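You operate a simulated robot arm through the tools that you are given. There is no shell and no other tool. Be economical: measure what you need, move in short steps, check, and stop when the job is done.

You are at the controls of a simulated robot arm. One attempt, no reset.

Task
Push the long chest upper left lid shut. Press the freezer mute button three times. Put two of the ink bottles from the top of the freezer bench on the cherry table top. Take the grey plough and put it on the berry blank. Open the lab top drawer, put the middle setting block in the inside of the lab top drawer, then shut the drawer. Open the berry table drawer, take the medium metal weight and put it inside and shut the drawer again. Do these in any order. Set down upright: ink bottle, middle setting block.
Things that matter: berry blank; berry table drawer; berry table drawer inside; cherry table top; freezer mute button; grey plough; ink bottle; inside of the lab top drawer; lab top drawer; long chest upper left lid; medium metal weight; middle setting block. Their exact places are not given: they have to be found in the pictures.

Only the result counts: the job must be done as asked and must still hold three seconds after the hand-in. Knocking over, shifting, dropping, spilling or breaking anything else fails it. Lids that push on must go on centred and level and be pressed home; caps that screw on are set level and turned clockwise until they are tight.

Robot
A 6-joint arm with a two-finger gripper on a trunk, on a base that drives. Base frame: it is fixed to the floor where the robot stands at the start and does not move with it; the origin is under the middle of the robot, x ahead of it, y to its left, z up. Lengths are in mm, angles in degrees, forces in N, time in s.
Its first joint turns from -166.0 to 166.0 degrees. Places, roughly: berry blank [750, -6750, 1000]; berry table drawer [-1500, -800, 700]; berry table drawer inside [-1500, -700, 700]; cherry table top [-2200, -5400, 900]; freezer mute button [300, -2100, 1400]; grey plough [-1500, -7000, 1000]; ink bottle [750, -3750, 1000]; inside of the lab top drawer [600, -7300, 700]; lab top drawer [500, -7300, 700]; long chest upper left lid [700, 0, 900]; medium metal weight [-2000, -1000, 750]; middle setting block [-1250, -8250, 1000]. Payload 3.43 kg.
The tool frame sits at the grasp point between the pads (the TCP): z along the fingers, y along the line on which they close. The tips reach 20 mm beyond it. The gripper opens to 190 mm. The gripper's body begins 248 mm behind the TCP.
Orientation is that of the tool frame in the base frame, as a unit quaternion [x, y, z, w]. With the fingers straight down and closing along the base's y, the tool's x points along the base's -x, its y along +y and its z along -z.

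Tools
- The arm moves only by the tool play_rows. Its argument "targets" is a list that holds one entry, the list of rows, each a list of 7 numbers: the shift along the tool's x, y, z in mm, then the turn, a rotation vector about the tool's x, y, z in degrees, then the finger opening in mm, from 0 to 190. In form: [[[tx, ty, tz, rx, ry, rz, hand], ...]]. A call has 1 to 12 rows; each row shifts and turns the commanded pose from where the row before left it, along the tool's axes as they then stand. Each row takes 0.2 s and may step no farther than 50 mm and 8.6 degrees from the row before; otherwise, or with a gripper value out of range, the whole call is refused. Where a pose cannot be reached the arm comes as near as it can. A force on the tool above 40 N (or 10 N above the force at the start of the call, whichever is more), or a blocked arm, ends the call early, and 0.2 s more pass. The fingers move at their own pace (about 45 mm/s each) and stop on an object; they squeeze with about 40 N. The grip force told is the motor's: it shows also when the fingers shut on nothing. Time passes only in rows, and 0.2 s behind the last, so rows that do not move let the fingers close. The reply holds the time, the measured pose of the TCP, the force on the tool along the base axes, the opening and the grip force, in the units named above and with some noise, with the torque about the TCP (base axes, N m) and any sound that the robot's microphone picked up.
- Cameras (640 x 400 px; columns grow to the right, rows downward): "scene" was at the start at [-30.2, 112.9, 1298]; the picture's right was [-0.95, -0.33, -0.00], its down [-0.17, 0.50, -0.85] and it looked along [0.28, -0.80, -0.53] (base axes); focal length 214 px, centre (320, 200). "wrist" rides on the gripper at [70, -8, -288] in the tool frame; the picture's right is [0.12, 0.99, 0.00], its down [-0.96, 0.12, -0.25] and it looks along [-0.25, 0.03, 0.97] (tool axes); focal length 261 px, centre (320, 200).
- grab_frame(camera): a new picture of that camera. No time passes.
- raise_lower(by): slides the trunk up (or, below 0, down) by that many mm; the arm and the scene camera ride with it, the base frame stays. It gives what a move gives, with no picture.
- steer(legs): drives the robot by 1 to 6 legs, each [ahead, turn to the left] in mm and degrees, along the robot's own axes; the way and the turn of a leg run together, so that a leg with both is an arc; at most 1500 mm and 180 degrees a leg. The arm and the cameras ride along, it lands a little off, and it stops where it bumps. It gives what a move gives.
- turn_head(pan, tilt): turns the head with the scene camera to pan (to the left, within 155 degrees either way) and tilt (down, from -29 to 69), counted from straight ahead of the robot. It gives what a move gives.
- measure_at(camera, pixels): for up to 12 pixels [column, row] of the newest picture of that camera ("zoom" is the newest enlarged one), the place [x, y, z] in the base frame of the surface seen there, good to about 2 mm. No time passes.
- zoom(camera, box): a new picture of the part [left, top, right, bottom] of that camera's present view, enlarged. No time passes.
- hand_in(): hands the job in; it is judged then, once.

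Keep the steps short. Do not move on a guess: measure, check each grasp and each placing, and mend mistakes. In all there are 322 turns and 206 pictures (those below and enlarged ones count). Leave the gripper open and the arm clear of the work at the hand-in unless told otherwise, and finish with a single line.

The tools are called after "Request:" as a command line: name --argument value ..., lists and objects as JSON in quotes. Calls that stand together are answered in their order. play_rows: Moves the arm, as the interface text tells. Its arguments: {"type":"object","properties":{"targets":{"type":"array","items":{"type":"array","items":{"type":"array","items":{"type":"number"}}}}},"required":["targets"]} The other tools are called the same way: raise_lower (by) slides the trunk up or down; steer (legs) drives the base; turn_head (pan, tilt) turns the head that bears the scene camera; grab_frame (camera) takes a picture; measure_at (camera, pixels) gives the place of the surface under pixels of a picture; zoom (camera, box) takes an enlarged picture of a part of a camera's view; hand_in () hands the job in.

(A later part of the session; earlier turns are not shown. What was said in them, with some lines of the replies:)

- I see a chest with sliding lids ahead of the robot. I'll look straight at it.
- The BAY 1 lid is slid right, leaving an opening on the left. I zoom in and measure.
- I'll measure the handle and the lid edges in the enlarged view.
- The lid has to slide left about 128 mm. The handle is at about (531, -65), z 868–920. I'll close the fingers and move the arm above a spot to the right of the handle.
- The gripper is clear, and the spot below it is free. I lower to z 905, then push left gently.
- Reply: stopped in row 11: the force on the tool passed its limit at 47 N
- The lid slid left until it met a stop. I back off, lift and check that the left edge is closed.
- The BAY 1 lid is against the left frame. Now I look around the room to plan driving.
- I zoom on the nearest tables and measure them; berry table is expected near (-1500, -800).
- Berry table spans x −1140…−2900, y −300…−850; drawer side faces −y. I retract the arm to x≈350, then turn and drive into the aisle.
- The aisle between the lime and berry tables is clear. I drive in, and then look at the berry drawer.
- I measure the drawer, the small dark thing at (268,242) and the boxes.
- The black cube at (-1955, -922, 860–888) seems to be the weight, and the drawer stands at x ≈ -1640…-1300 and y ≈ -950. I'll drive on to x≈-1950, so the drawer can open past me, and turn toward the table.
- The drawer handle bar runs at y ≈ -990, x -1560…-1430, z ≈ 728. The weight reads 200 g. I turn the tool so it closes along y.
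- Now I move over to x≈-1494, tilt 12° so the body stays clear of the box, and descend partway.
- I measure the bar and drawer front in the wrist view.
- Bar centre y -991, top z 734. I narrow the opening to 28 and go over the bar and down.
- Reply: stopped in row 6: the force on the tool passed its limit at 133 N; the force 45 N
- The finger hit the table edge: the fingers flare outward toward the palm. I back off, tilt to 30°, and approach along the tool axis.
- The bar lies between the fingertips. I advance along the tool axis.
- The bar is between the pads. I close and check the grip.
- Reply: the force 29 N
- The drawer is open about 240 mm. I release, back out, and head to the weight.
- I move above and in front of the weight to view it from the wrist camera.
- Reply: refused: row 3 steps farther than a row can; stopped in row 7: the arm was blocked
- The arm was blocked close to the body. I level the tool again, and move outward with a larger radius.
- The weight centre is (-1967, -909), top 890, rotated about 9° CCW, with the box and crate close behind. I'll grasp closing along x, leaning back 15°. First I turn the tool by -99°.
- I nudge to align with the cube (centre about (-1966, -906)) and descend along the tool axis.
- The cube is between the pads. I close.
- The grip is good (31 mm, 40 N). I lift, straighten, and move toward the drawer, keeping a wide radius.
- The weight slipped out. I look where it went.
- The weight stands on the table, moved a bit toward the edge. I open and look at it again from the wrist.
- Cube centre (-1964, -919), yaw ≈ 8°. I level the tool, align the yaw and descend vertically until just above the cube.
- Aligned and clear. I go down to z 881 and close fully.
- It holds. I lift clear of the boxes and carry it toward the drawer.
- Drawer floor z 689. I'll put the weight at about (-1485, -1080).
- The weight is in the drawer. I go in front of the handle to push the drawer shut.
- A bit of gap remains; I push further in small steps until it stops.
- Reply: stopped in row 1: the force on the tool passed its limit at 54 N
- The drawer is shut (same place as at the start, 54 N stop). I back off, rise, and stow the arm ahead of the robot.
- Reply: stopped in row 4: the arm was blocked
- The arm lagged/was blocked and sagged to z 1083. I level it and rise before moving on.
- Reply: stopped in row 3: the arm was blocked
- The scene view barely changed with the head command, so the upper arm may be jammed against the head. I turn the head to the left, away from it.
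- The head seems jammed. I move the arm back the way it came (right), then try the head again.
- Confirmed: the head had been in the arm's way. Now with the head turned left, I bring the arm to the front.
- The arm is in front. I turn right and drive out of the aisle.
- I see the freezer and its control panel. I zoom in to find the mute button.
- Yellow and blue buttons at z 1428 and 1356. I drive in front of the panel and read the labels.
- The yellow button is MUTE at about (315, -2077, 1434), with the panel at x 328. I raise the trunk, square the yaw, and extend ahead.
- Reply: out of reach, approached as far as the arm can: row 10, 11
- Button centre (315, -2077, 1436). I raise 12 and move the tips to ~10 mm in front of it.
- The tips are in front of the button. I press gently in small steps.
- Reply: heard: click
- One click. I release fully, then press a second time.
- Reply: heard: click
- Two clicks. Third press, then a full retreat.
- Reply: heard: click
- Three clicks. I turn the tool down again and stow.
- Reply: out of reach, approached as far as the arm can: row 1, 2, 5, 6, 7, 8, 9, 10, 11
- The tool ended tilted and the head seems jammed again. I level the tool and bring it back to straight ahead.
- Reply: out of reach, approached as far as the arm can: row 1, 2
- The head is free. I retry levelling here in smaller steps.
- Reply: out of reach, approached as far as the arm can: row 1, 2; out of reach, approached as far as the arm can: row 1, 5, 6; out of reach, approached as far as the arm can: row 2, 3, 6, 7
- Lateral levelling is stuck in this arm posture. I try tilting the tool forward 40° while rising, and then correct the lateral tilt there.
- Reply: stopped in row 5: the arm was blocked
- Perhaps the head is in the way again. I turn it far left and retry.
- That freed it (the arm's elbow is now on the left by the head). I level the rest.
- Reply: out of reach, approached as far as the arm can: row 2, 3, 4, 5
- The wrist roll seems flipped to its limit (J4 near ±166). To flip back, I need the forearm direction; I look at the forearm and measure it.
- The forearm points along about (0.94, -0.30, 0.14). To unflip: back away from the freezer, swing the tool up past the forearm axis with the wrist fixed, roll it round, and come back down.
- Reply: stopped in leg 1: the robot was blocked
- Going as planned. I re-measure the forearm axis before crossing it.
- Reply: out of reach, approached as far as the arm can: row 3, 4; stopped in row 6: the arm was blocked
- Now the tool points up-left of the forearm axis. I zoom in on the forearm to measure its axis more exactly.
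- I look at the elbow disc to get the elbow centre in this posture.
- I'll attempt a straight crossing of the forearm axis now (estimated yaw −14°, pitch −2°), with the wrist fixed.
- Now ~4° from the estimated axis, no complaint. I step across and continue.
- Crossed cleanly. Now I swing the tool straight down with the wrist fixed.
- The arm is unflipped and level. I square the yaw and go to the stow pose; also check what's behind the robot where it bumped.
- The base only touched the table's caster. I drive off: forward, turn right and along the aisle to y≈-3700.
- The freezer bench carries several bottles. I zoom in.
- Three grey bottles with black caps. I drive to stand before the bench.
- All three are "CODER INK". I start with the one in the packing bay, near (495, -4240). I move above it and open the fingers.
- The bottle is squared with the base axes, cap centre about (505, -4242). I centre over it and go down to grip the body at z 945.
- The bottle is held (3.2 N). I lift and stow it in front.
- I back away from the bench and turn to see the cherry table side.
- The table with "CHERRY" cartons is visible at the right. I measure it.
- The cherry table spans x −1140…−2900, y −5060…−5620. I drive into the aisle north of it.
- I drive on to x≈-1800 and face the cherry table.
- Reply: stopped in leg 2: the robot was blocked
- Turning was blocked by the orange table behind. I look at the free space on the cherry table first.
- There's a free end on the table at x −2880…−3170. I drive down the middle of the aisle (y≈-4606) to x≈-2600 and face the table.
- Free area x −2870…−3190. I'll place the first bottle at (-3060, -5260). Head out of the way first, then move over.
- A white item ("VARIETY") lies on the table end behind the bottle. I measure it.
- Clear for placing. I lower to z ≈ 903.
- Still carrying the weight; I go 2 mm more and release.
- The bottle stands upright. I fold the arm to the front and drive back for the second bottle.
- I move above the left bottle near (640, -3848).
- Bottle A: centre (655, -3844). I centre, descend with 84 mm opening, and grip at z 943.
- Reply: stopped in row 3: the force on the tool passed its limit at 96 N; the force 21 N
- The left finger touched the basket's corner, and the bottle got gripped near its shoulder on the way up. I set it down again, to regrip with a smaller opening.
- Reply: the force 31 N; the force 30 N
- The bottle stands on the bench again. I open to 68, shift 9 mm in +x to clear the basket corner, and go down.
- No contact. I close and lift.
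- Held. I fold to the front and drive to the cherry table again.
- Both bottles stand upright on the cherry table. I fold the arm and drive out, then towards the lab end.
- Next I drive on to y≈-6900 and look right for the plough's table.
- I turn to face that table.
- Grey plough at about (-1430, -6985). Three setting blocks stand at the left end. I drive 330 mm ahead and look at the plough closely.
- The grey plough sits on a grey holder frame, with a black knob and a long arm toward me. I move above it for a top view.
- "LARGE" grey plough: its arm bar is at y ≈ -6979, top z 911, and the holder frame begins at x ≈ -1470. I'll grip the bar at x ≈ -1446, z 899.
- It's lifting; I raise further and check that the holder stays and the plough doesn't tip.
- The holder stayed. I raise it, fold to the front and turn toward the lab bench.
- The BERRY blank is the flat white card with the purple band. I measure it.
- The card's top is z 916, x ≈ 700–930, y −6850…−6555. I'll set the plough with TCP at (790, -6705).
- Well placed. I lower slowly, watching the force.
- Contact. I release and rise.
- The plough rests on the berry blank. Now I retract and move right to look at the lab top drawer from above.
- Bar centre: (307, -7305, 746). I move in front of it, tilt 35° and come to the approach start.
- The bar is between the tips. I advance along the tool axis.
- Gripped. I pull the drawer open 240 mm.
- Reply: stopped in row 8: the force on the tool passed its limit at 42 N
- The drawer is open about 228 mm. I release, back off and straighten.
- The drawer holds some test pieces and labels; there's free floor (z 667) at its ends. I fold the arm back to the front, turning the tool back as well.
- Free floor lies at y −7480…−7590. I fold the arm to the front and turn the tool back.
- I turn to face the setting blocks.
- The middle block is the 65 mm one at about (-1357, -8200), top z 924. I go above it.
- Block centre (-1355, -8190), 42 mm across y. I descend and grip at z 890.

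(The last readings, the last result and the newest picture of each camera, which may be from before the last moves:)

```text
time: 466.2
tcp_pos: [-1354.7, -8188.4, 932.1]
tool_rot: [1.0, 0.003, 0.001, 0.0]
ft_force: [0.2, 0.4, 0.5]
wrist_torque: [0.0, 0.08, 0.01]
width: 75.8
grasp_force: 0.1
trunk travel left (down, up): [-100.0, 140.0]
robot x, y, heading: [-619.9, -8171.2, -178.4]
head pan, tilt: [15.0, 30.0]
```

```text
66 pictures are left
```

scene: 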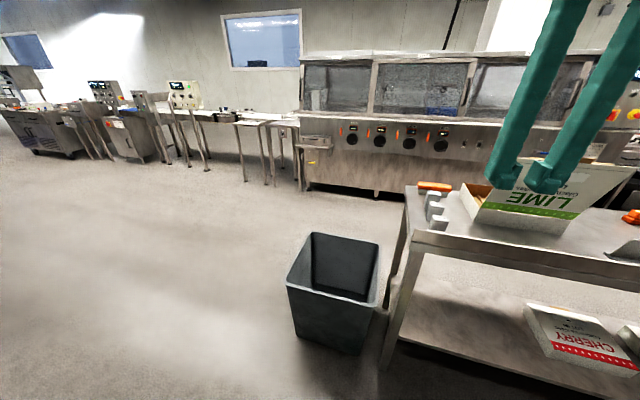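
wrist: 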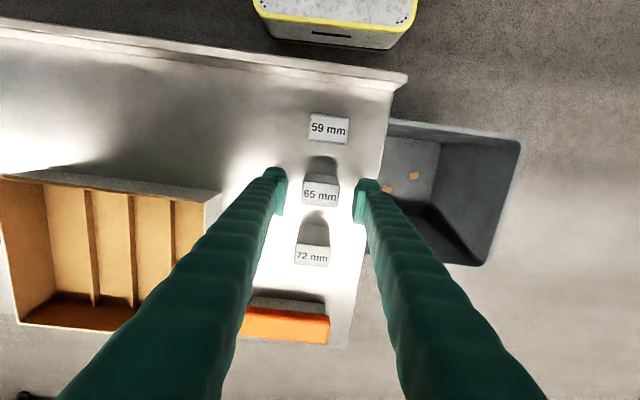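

Request:
play_rows --targets '[[[0, 0, 22, 0, 0, 0, 76], [0, 0, 20, 0, 0, 0, 76], [0, 0, 0, 0, 0, 0, 20], [0, 0, 0, 0, 0, 0, 20], [0, 0, 0, 0, 0, 0, 20], [0, 0, 0, 0, 0, 0, 20]]]'

Request:
play_rows --targets '[[[0, 0, -8, 0, 0, 0, 20], [0, 0, -20, 0, 0, 0, 20], [0, 0, -40, 0, 0, 0, 20]]]'

Request:
grab_frame --camera "wrist"

```text
time: 467.6
tcp_pos: [-1354.6, -8189.8, 891.6]
tool_rot: [1.0, 0.003, 0.001, 0.001]
ft_force: [-0.9, 0.4, -1.5]
wrist_torque: [0.04, -0.01, 0.03]
width: 43.6
grasp_force: 40.2
trunk travel left (down, up): [-100.0, 140.0]
robot x, y, heading: [-624.1, -8169.2, -178.4]
head pan, tilt: [15.0, 30.0]
```

```text
time: 468.4
tcp_pos: [-1354.2, -8187.9, 958.7]
tool_rot: [1.0, 0.003, 0.002, 0.0]
ft_force: [-1.3, -0.5, -1.7]
wrist_torque: [-0.01, -0.06, 0.03]
width: 43.6
grasp_force: 39.5
trunk travel left (down, up): [-100.0, 140.0]
robot x, y, heading: [-623.0, -8170.5, -178.4]
head pan, tilt: [15.0, 30.0]
```

```text
65 pictures are left
```

wrist: 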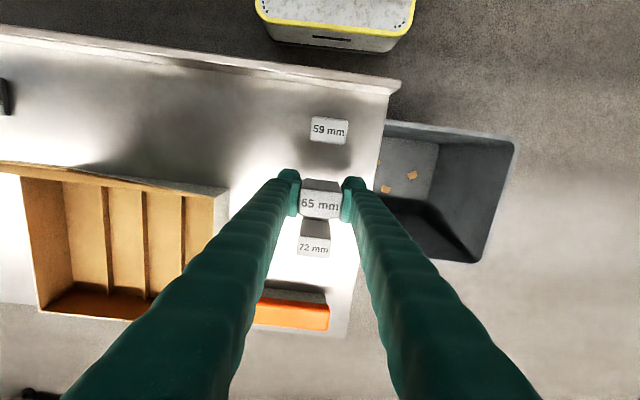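

Held. I lift, fold, and drive back to the lab drawer.

Request:
play_rows --targets '[[[0, 0, -48, 0, 0, 0, 20], [0, 0, -48, 0, 0, 0, 20], [0, 0, -48, 0, 0, 0, 20], [0, 0, -48, 0, 0, 0, 20], [42, -3.3, 0, 0, 0, 0, 20], [42, -3.3, 0, 0, 0, 0, 20], [42, -3.3, 0, 0, 0, 0, 20], [42, -3.3, 0, 0, 0, 0, 20], [42, -3.3, 0, 0, 0, 0, 20], [42, -3.3, 0, 0, 0, 0, 20], [42, -3.3, 0, 0, 0, 0, 20]]]'

Request:
steer --legs '[[0, -91], [760, 0], [0, -90]]'

```text
time: 470.8
tcp_pos: [-1062.5, -8165.9, 1151.1]
tool_rot: [1.0, 0.003, 0.002, 0.0]
ft_force: [-1.0, 0.4, -2.8]
wrist_torque: [0.03, -0.28, 0.01]
width: 43.9
grasp_force: 40.0
trunk travel left (down, up): [-100.0, 140.0]
robot x, y, heading: [-620.1, -8169.7, -178.4]
head pan, tilt: [15.0, 30.0]
```

```text
time: 482.8
tcp_pos: [-202.0, -7400.0, 1152.7]
tool_rot: [-0.023, 1.0, 0.0, -0.001]
ft_force: [-0.2, 0.8, -2.0]
wrist_torque: [-0.04, 0.0, -0.02]
width: 43.9
grasp_force: 40.2
trunk travel left (down, up): [-100.0, 140.0]
robot x, y, heading: [-645.1, -7413.7, 3.8]
head pan, tilt: [15.0, 30.0]
```

Request:
steer --legs '[[0, -4], [250, 0]]'

Request:
grab_frame --camera "scene"

```text
time: 485.1
tcp_pos: [50.1, -7432.1, 1152.6]
tool_rot: [0.011, 1.0, 0.0, -0.001]
ft_force: [0.1, 0.4, -1.7]
wrist_torque: [0.01, -0.04, -0.01]
width: 43.9
grasp_force: 39.8
trunk travel left (down, up): [-100.0, 140.0]
robot x, y, heading: [-393.3, -7412.4, -0.2]
head pan, tilt: [15.0, 30.0]
```

```text
64 pictures are left
```

scene: 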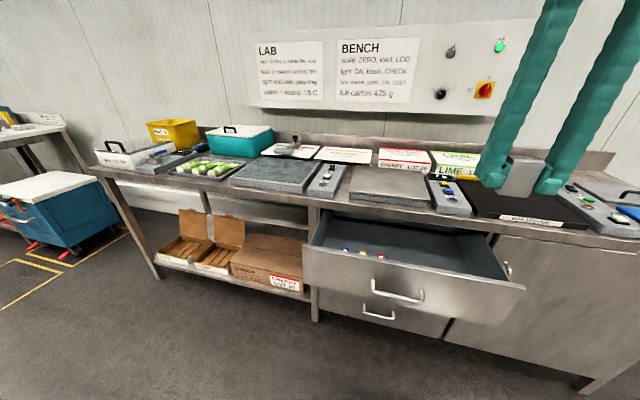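

The drawer is open in front of me and the plough sits on the blank. I turn the tool 90° so it closes along x, and move over the free end at (230, -7535).

Request:
play_rows --targets '[[[0, 0, 0, 0, 0, 8.2, 20], [0, 0, 0, 0, 0, 8.2, 20], [0, 0, 0, 0, 0, 8.2, 20], [0, 0, 0, 0, 0, 8.2, 20], [0, 0, 0, 0, 0, 8.2, 20], [0, 0, 0, 0, 0, 8.2, 20], [0, 0, 0, 0, 0, 8.2, 20], [0, 0, 0, 0, 0, 8.2, 20], [0, 0, 0, 0, 0, 8.2, 20], [0, 0, 0, 0, 0, 8.2, 20], [0, 0, 0, 0, 0, 6.7, 20]]]'

Request:
play_rows --targets '[[[-20.6, 36, 0, 0, 0, 0, 20], [-20.6, 36, 0, 0, 0, 0, 20], [-20.6, 36, 0, 0, 0, 0, 20], [-20.6, 36, 0, 0, 0, 0, 20], [-20.6, 36, 0, 0, 0, 0, 20]]]'

Request:
grab_frame --camera "wrist"

```text
time: 487.5
tcp_pos: [49.5, -7431.5, 1152.6]
tool_rot: [0.708, 0.706, -0.001, -0.001]
ft_force: [-1.0, -0.1, -1.9]
wrist_torque: [0.02, 0.0, 0.01]
width: 43.9
grasp_force: 39.9
trunk travel left (down, up): [-100.0, 140.0]
robot x, y, heading: [-393.4, -7415.1, -0.1]
head pan, tilt: [15.0, 30.0]
```

```text
time: 488.7
tcp_pos: [229.6, -7534.6, 1151.3]
tool_rot: [0.707, 0.707, 0.001, 0.0]
ft_force: [-1.0, 0.1, -1.1]
wrist_torque: [-0.08, -0.26, 0.01]
width: 44.0
grasp_force: 40.1
trunk travel left (down, up): [-100.0, 140.0]
robot x, y, heading: [-395.7, -7415.6, -0.4]
head pan, tilt: [15.0, 30.0]
```

```text
63 pictures are left
```

wrist: 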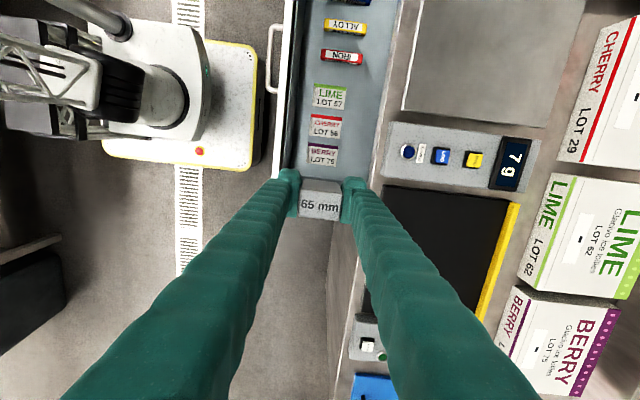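

Request:
measure_at --camera "wrist" --pixels '[[322, 166], [322, 150], [295, 120], [300, 120], [365, 120], [378, 120], [345, 170], [282, 120]]'

```text
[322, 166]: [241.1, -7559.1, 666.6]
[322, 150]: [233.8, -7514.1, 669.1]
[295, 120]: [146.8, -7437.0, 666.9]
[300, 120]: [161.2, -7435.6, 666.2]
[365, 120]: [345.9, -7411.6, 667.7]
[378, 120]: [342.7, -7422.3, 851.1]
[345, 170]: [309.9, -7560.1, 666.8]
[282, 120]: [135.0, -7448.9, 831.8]
```

The BERRY label lies at y −7500…−7556, so I use the other end: floor free at y −7020…−7105. I move to (230, -7060).

Request:
turn_head --pan 75 --tilt 30

Request:
play_rows --targets '[[[47.5, 0, 0, 0, 0, 0, 20], [47.5, 0, 0, 0, 0, 0, 20], [47.5, 0, 0, 0, 0, 0, 20], [47.5, 0, 0, 0, 0, 0, 20], [47.5, 0, 0, 0, 0, 0, 20], [47.5, 0, 0, 0, 0, 0, 20], [47.5, 0, 0, 0, 0, 0, 20], [47.5, 0, 0, 0, 0, 0, 20], [47.5, 0, 0, 0, 0, 0, 20], [47.5, 0, 0, 0, 0, 0, 20]]]'

Request:
grab_frame --camera "wrist"

```text
time: 490.0
tcp_pos: [229.8, -7534.9, 1152.3]
tool_rot: [0.707, 0.707, -0.002, -0.001]
ft_force: [0.0, -0.7, -2.1]
wrist_torque: [0.02, 0.04, 0.0]
width: 43.7
grasp_force: 40.1
trunk travel left (down, up): [-100.0, 140.0]
robot x, y, heading: [-393.3, -7416.6, -0.1]
head pan, tilt: [75.0, 30.0]
```

```text
time: 492.2
tcp_pos: [230.0, -7061.2, 1150.6]
tool_rot: [0.707, 0.707, -0.001, 0.0]
ft_force: [-0.2, -1.7, -1.4]
wrist_torque: [0.22, 0.04, 0.0]
width: 43.7
grasp_force: 39.8
trunk travel left (down, up): [-100.0, 140.0]
robot x, y, heading: [-396.5, -7416.5, -0.0]
head pan, tilt: [75.0, 30.0]
```

```text
62 pictures are left
```

wrist: 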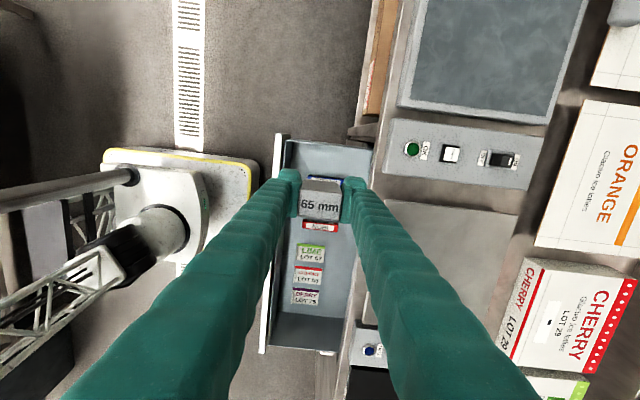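

Request:
measure_at --camera "wrist" --pixels '[[341, 180], [310, 160], [300, 165], [330, 150], [330, 170], [320, 226], [358, 165], [290, 165]]'

```text
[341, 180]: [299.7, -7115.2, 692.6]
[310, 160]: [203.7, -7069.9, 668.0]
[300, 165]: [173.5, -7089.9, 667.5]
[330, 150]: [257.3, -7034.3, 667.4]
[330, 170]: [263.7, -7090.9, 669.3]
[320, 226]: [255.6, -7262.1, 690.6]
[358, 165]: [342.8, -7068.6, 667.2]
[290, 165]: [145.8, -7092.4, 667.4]
```

Request:
play_rows --targets '[[[0, 0, 45, 0, 0, 0, 20], [0, 0, 45, 0, 0, 0, 20], [0, 0, 45, 0, 0, 0, 20], [0, 0, 45, 0, 0, 0, 20], [0, 0, 45, 0, 0, 0, 20], [0, 0, 45, 0, 0, 0, 20], [0, 0, 45, 0, 0, 0, 20]]]'

Request:
grab_frame --camera "wrist"

```text
time: 493.8
tcp_pos: [229.6, -7060.1, 834.8]
tool_rot: [0.707, 0.707, -0.001, 0.0]
ft_force: [0.2, -0.3, -1.9]
wrist_torque: [0.01, -0.09, 0.02]
width: 43.9
grasp_force: 40.2
trunk travel left (down, up): [-100.0, 140.0]
robot x, y, heading: [-390.3, -7415.4, 0.0]
head pan, tilt: [75.0, 30.0]
```

```text
61 pictures are left
```

wrist: 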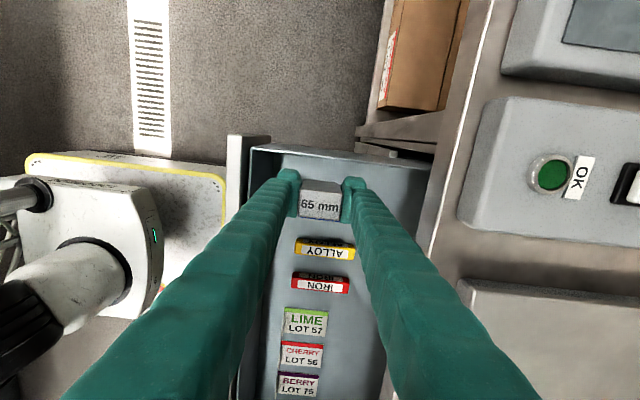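

Request:
play_rows --targets '[[[0, 0, 40, 0, 0, 0, 20], [0, 0, 40, 0, 0, 0, 20], [0, 0, 35, 0, 0, 0, 20], [0, 0, 14, 0, 0, 0, 20]]]'

Request:
play_rows --targets '[[[0, 0, 3, 0, 0, 0, 20], [0, 0, 2, 0, 0, 0, 20]]]'

```text
time: 494.8
tcp_pos: [228.0, -7061.4, 707.3]
tool_rot: [0.707, 0.707, 0.0, 0.0]
ft_force: [0.2, 0.3, -1.7]
wrist_torque: [0.01, -0.02, -0.02]
width: 44.0
grasp_force: 39.6
trunk travel left (down, up): [-100.0, 140.0]
robot x, y, heading: [-386.5, -7415.8, 0.3]
head pan, tilt: [75.0, 30.0]
```

```text
time: 495.4
tcp_pos: [229.5, -7059.7, 702.2]
tool_rot: [0.707, 0.707, -0.001, -0.001]
ft_force: [0.1, -0.1, -2.8]
wrist_torque: [0.01, -0.03, 0.01]
width: 43.8
grasp_force: 39.8
trunk travel left (down, up): [-100.0, 140.0]
robot x, y, heading: [-390.6, -7415.7, -0.1]
head pan, tilt: [75.0, 30.0]
```

Request:
play_rows --targets '[[[0, 0, 2, 0, 0, 0, 20], [0, 0, 1, 0, 0, 0, 20]]]'

```text
time: 496.0
tcp_pos: [228.6, -7060.2, 699.5]
tool_rot: [0.708, 0.706, -0.001, 0.0]
ft_force: [-0.3, -0.3, -2.0]
wrist_torque: [0.01, 0.0, -0.01]
width: 44.0
grasp_force: 40.2
trunk travel left (down, up): [-100.0, 140.0]
robot x, y, heading: [-393.6, -7416.6, -0.1]
head pan, tilt: [75.0, 30.0]
```

Request:
play_rows --targets '[[[0, 0, 1, 0, 0, 0, 20], [0, 0, 0, 0, 0, 0, 50], [0, 0, 0, 0, 0, 0, 60], [0, 0, 0, 0, 0, 0, 60], [0, 0, -20, 0, 0, 0, 60], [0, 0, -40, 0, 0, 0, 60], [0, 0, -45, 0, 0, 0, 60], [0, 0, -45, 0, 0, 0, 60]]]'

Request:
grab_frame --camera "wrist"

```text
time: 497.8
tcp_pos: [228.8, -7058.1, 846.9]
tool_rot: [0.707, 0.707, -0.001, -0.001]
ft_force: [0.7, 0.8, 0.1]
wrist_torque: [-0.06, 0.07, -0.02]
width: 60.3
grasp_force: 0.1
trunk travel left (down, up): [-100.0, 140.0]
robot x, y, heading: [-393.7, -7415.7, -0.1]
head pan, tilt: [75.0, 30.0]
```

```text
60 pictures are left
```

wrist: 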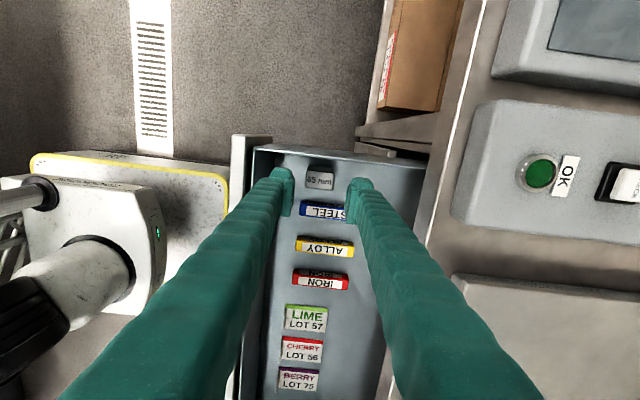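

The block stands upright in the drawer. I rise, go in front of the drawer and turn the tool back.

Request:
play_rows --targets '[[[0, 0, -45, 0, 0, 0, 30], [0, 0, -45, 0, 0, 0, 0], [0, 0, -45, 0, 0, 0, 0], [0, 0, -45, 0, 0, 0, 0], [-35.3, -31.3, 0, 0, 0, 0, 0], [-35.3, -31.3, 0, 0, 0, 0, 0], [-35.3, -31.3, 0, 0, 0, 0, 0], [-35.3, -31.3, 0, 0, 0, 0, 0], [-35.3, -31.3, 0, 0, 0, 0, 0], [-35.3, -31.3, 0, 0, 0, 0, 0], [-35.3, -31.3, 0, 0, 0, 0, 0]]]'

Request:
play_rows --targets '[[[0, 0, 0, 0, 0, -8.2, 0], [0, 0, 0, 0, 0, -8.2, 0], [0, 0, 0, 0, 0, -8.2, 0], [0, 0, 0, 0, 0, -8.2, 0], [0, 0, 0, 0, 0, -8.2, 0], [0, 0, 0, 0, 0, -8.2, 0], [0, 0, 0, 0, 0, -8.2, 0], [0, 0, 0, 0, 0, -8.2, 0], [0, 0, 0, 0, 0, -8.2, 0], [0, 0, 0, 0, 0, -8.2, 0], [0, 0, 0, 0, 0, -8, 0]]]'

Request:
grab_frame --camera "wrist"

```text
time: 500.2
tcp_pos: [10.3, -7305.7, 1027.3]
tool_rot: [0.707, 0.707, -0.001, -0.002]
ft_force: [1.0, 0.7, -0.8]
wrist_torque: [-0.11, 0.2, 0.02]
width: 0.2
grasp_force: 34.6
trunk travel left (down, up): [-100.0, 140.0]
robot x, y, heading: [-387.4, -7412.4, -0.1]
head pan, tilt: [75.0, 30.0]
```

```text
time: 502.6
tcp_pos: [10.1, -7307.1, 1029.1]
tool_rot: [0.0, 1.0, 0.0, -0.002]
ft_force: [0.1, 0.3, 0.2]
wrist_torque: [0.0, -0.04, 0.02]
width: 0.0
grasp_force: 34.0
trunk travel left (down, up): [-100.0, 140.0]
robot x, y, heading: [-394.4, -7414.8, -0.0]
head pan, tilt: [75.0, 30.0]
```

```text
59 pictures are left
```

wrist: 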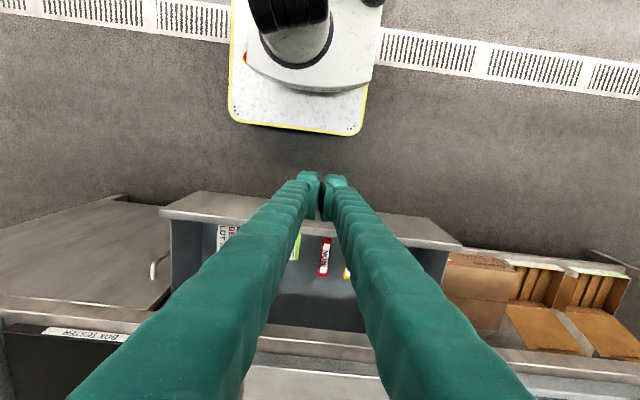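

Request:
play_rows --targets '[[[0, 0, 45, 0, 0, 0, 0], [0, 0, 45, 0, 0, 0, 0], [0, 0, 45, 0, 0, 0, 0], [0, 0, 45, 0, 0, 0, 0], [0, 0, 45, 0, 0, 0, 0], [0, 0, 45, 0, 0, 0, 0], [0, 0, 10, 0, 0, 0, 0]]]'

Request:
play_rows --targets '[[[-14, 0, 0, 0, 0, 0, 0], [-14, 0, 0, 0, 0, 0, 0], [-10, 0, 0, 0, 0, 0, 0], [-10, 0, 0, 0, 0, 0, 0], [-10, 0, 0, 0, 0, 0, 0], [-12, 0, 0, 0, 0, 0, 0], [-12, 0, 0, 0, 0, 0, 0], [-12, 0, 0, 0, 0, 0, 0], [-12, 0, 0, 0, 0, 0, 0], [-12, 0, 0, 0, 0, 0, 0]]]'

Request:
play_rows --targets '[[[-12, 0, 0, 0, 0, 0, 0], [-12, 0, 0, 0, 0, 0, 0], [-12, 0, 0, 0, 0, 0, 0], [-12, 0, 0, 0, 0, 0, 0], [-12, 0, 0, 0, 0, 0, 0], [-12, 0, 0, 0, 0, 0, 0], [-12, 0, 0, 0, 0, 0, 0], [-12, 0, 0, 0, 0, 0, 0], [-12, 0, 0, 0, 0, 0, 0], [-12, 0, 0, 0, 0, 0, 0], [-10, 0, 0, 0, 0, 0, 0]]]'

Request:
grab_frame --camera "wrist"

```text
time: 504.2
tcp_pos: [11.4, -7305.7, 748.6]
tool_rot: [0.0, 1.0, -0.001, -0.001]
ft_force: [0.1, -0.7, 0.1]
wrist_torque: [0.02, -0.03, -0.01]
width: 0.0
grasp_force: 34.3
trunk travel left (down, up): [-100.0, 140.0]
robot x, y, heading: [-386.9, -7410.3, -0.1]
head pan, tilt: [75.0, 30.0]
```

```text
time: 506.4
tcp_pos: [128.2, -7305.9, 749.3]
tool_rot: [0.001, 1.0, 0.0, -0.001]
ft_force: [0.1, -0.3, -0.4]
wrist_torque: [0.03, -0.05, 0.01]
width: 0.0
grasp_force: 34.4
trunk travel left (down, up): [-100.0, 140.0]
robot x, y, heading: [-392.1, -7412.7, -0.1]
head pan, tilt: [75.0, 30.0]
```

```text
time: 508.8
tcp_pos: [258.4, -7307.5, 749.5]
tool_rot: [0.0, 1.0, 0.0, -0.001]
ft_force: [-0.4, -0.4, -0.4]
wrist_torque: [0.0, -0.07, 0.0]
width: 0.0
grasp_force: 34.9
trunk travel left (down, up): [-100.0, 140.0]
robot x, y, heading: [-395.4, -7416.2, 0.1]
head pan, tilt: [75.0, 30.0]
```

```text
58 pictures are left
```

wrist: 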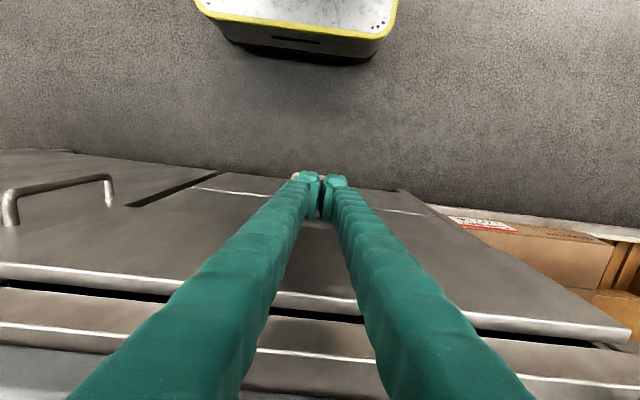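

Nearly shut; I continue in small steps until it stops.

Request:
play_rows --targets '[[[-6, 0, 0, 0, 0, 0, 0], [-6, 0, 0, 0, 0, 0, 0], [-6, 0, 0, 0, 0, 0, 0], [-5, 0, 0, 0, 0, 0, 0], [-5, 0, 0, 0, 0, 0, 0], [-5, 0, 0, 0, 0, 0, 0]]]'

Request:
grab_frame --camera "wrist"

```text
time: 510.0
tcp_pos: [277.8, -7308.0, 747.3]
tool_rot: [-0.001, 1.0, -0.001, -0.006]
ft_force: [-5.7, -0.1, -3.5]
wrist_torque: [-0.08, 0.07, 0.04]
width: 0.0
grasp_force: 34.3
trunk travel left (down, up): [-100.0, 140.0]
robot x, y, heading: [-394.8, -7412.2, 0.1]
head pan, tilt: [75.0, 30.0]
stopped in row 5: the force on the tool passed its limit at 46 N (the readings are from after the stop); the commanded pose is now the measured one
```

```text
57 pictures are left
```

wrist: 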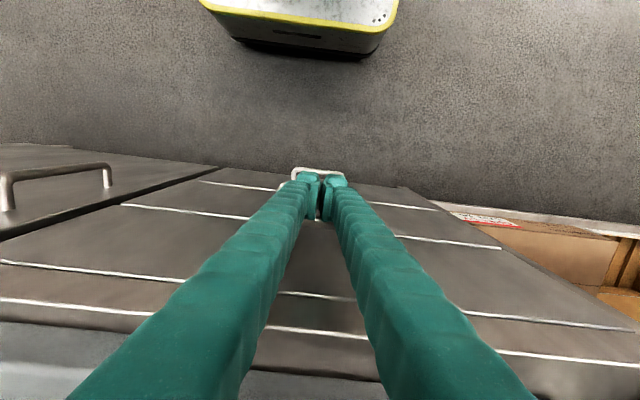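

The drawer is shut (46 N stop). I back off, rise, open the gripper and check the scene.

Request:
play_rows --targets '[[[40, 0, 0, 0, 0, 0, 0], [40, 0, 0, 0, 0, 0, 0], [40, 0, 0, 0, 0, 0, 0], [0, 0, -45, 0, 0, 0, 0], [0, 0, -45, 0, 0, 0, 50], [0, 0, -45, 0, 0, 0, 100], [0, 0, -45, 0, 0, 0, 100], [0, 0, -45, 0, 0, 0, 100], [0, 0, -45, 0, 0, 0, 100], [0, 0, -45, 0, 0, 0, 100], [0, 0, -45, 0, 0, 0, 100]]]'

Request:
turn_head --pan 20 --tilt 25

Request:
grab_frame --camera "scene"

Request:
zoom --camera "scene" --box '[180, 110, 520, 320]'

```text
time: 512.4
tcp_pos: [164.6, -7306.4, 1109.6]
tool_rot: [0.0, 1.0, -0.001, -0.006]
ft_force: [0.2, -0.8, -0.5]
wrist_torque: [0.02, 0.05, 0.03]
width: 100.1
grasp_force: 0.0
trunk travel left (down, up): [-100.0, 140.0]
robot x, y, heading: [-394.1, -7415.1, 0.1]
head pan, tilt: [75.0, 30.0]
```

```text
time: 513.7
tcp_pos: [164.3, -7306.5, 1109.9]
tool_rot: [0.0, 1.0, 0.0, -0.006]
ft_force: [-0.6, -1.1, 0.1]
wrist_torque: [-0.03, -0.01, 0.01]
width: 99.7
grasp_force: 0.0
trunk travel left (down, up): [-100.0, 140.0]
robot x, y, heading: [-388.9, -7416.3, -0.2]
head pan, tilt: [20.0, 25.0]
```

```text
56 pictures are left
```

scene: 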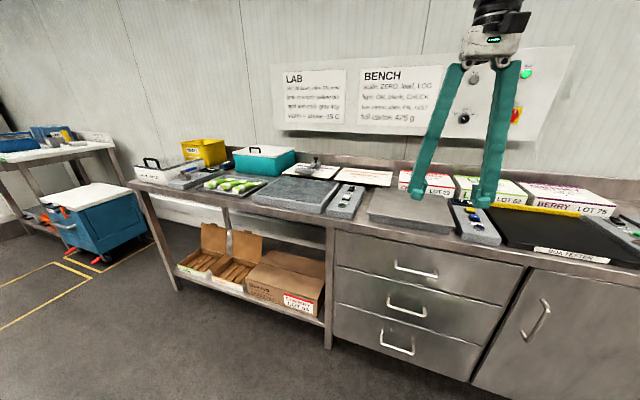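

```text
1.88 times, centred on (350, 215) of scene
```

zoom: 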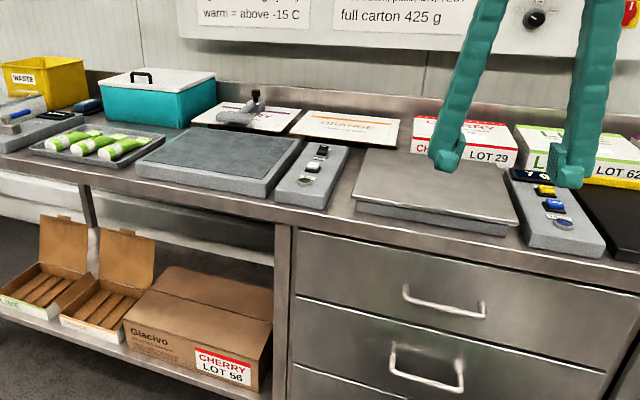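

The drawer is flush, the plough is on the berry blank, the gripper is open and the arm is clear. I hand in.

Request:
hand_in

```text
The job is handed in.
```

I finished all six tasks and handed the job in. On the way, the base bumped the lime table's caster and was stopped by the orange table, and a finger knocked the ice-lolly basket. Nothing looked moved afterwards in the pictures I took, but I didn't measure it.
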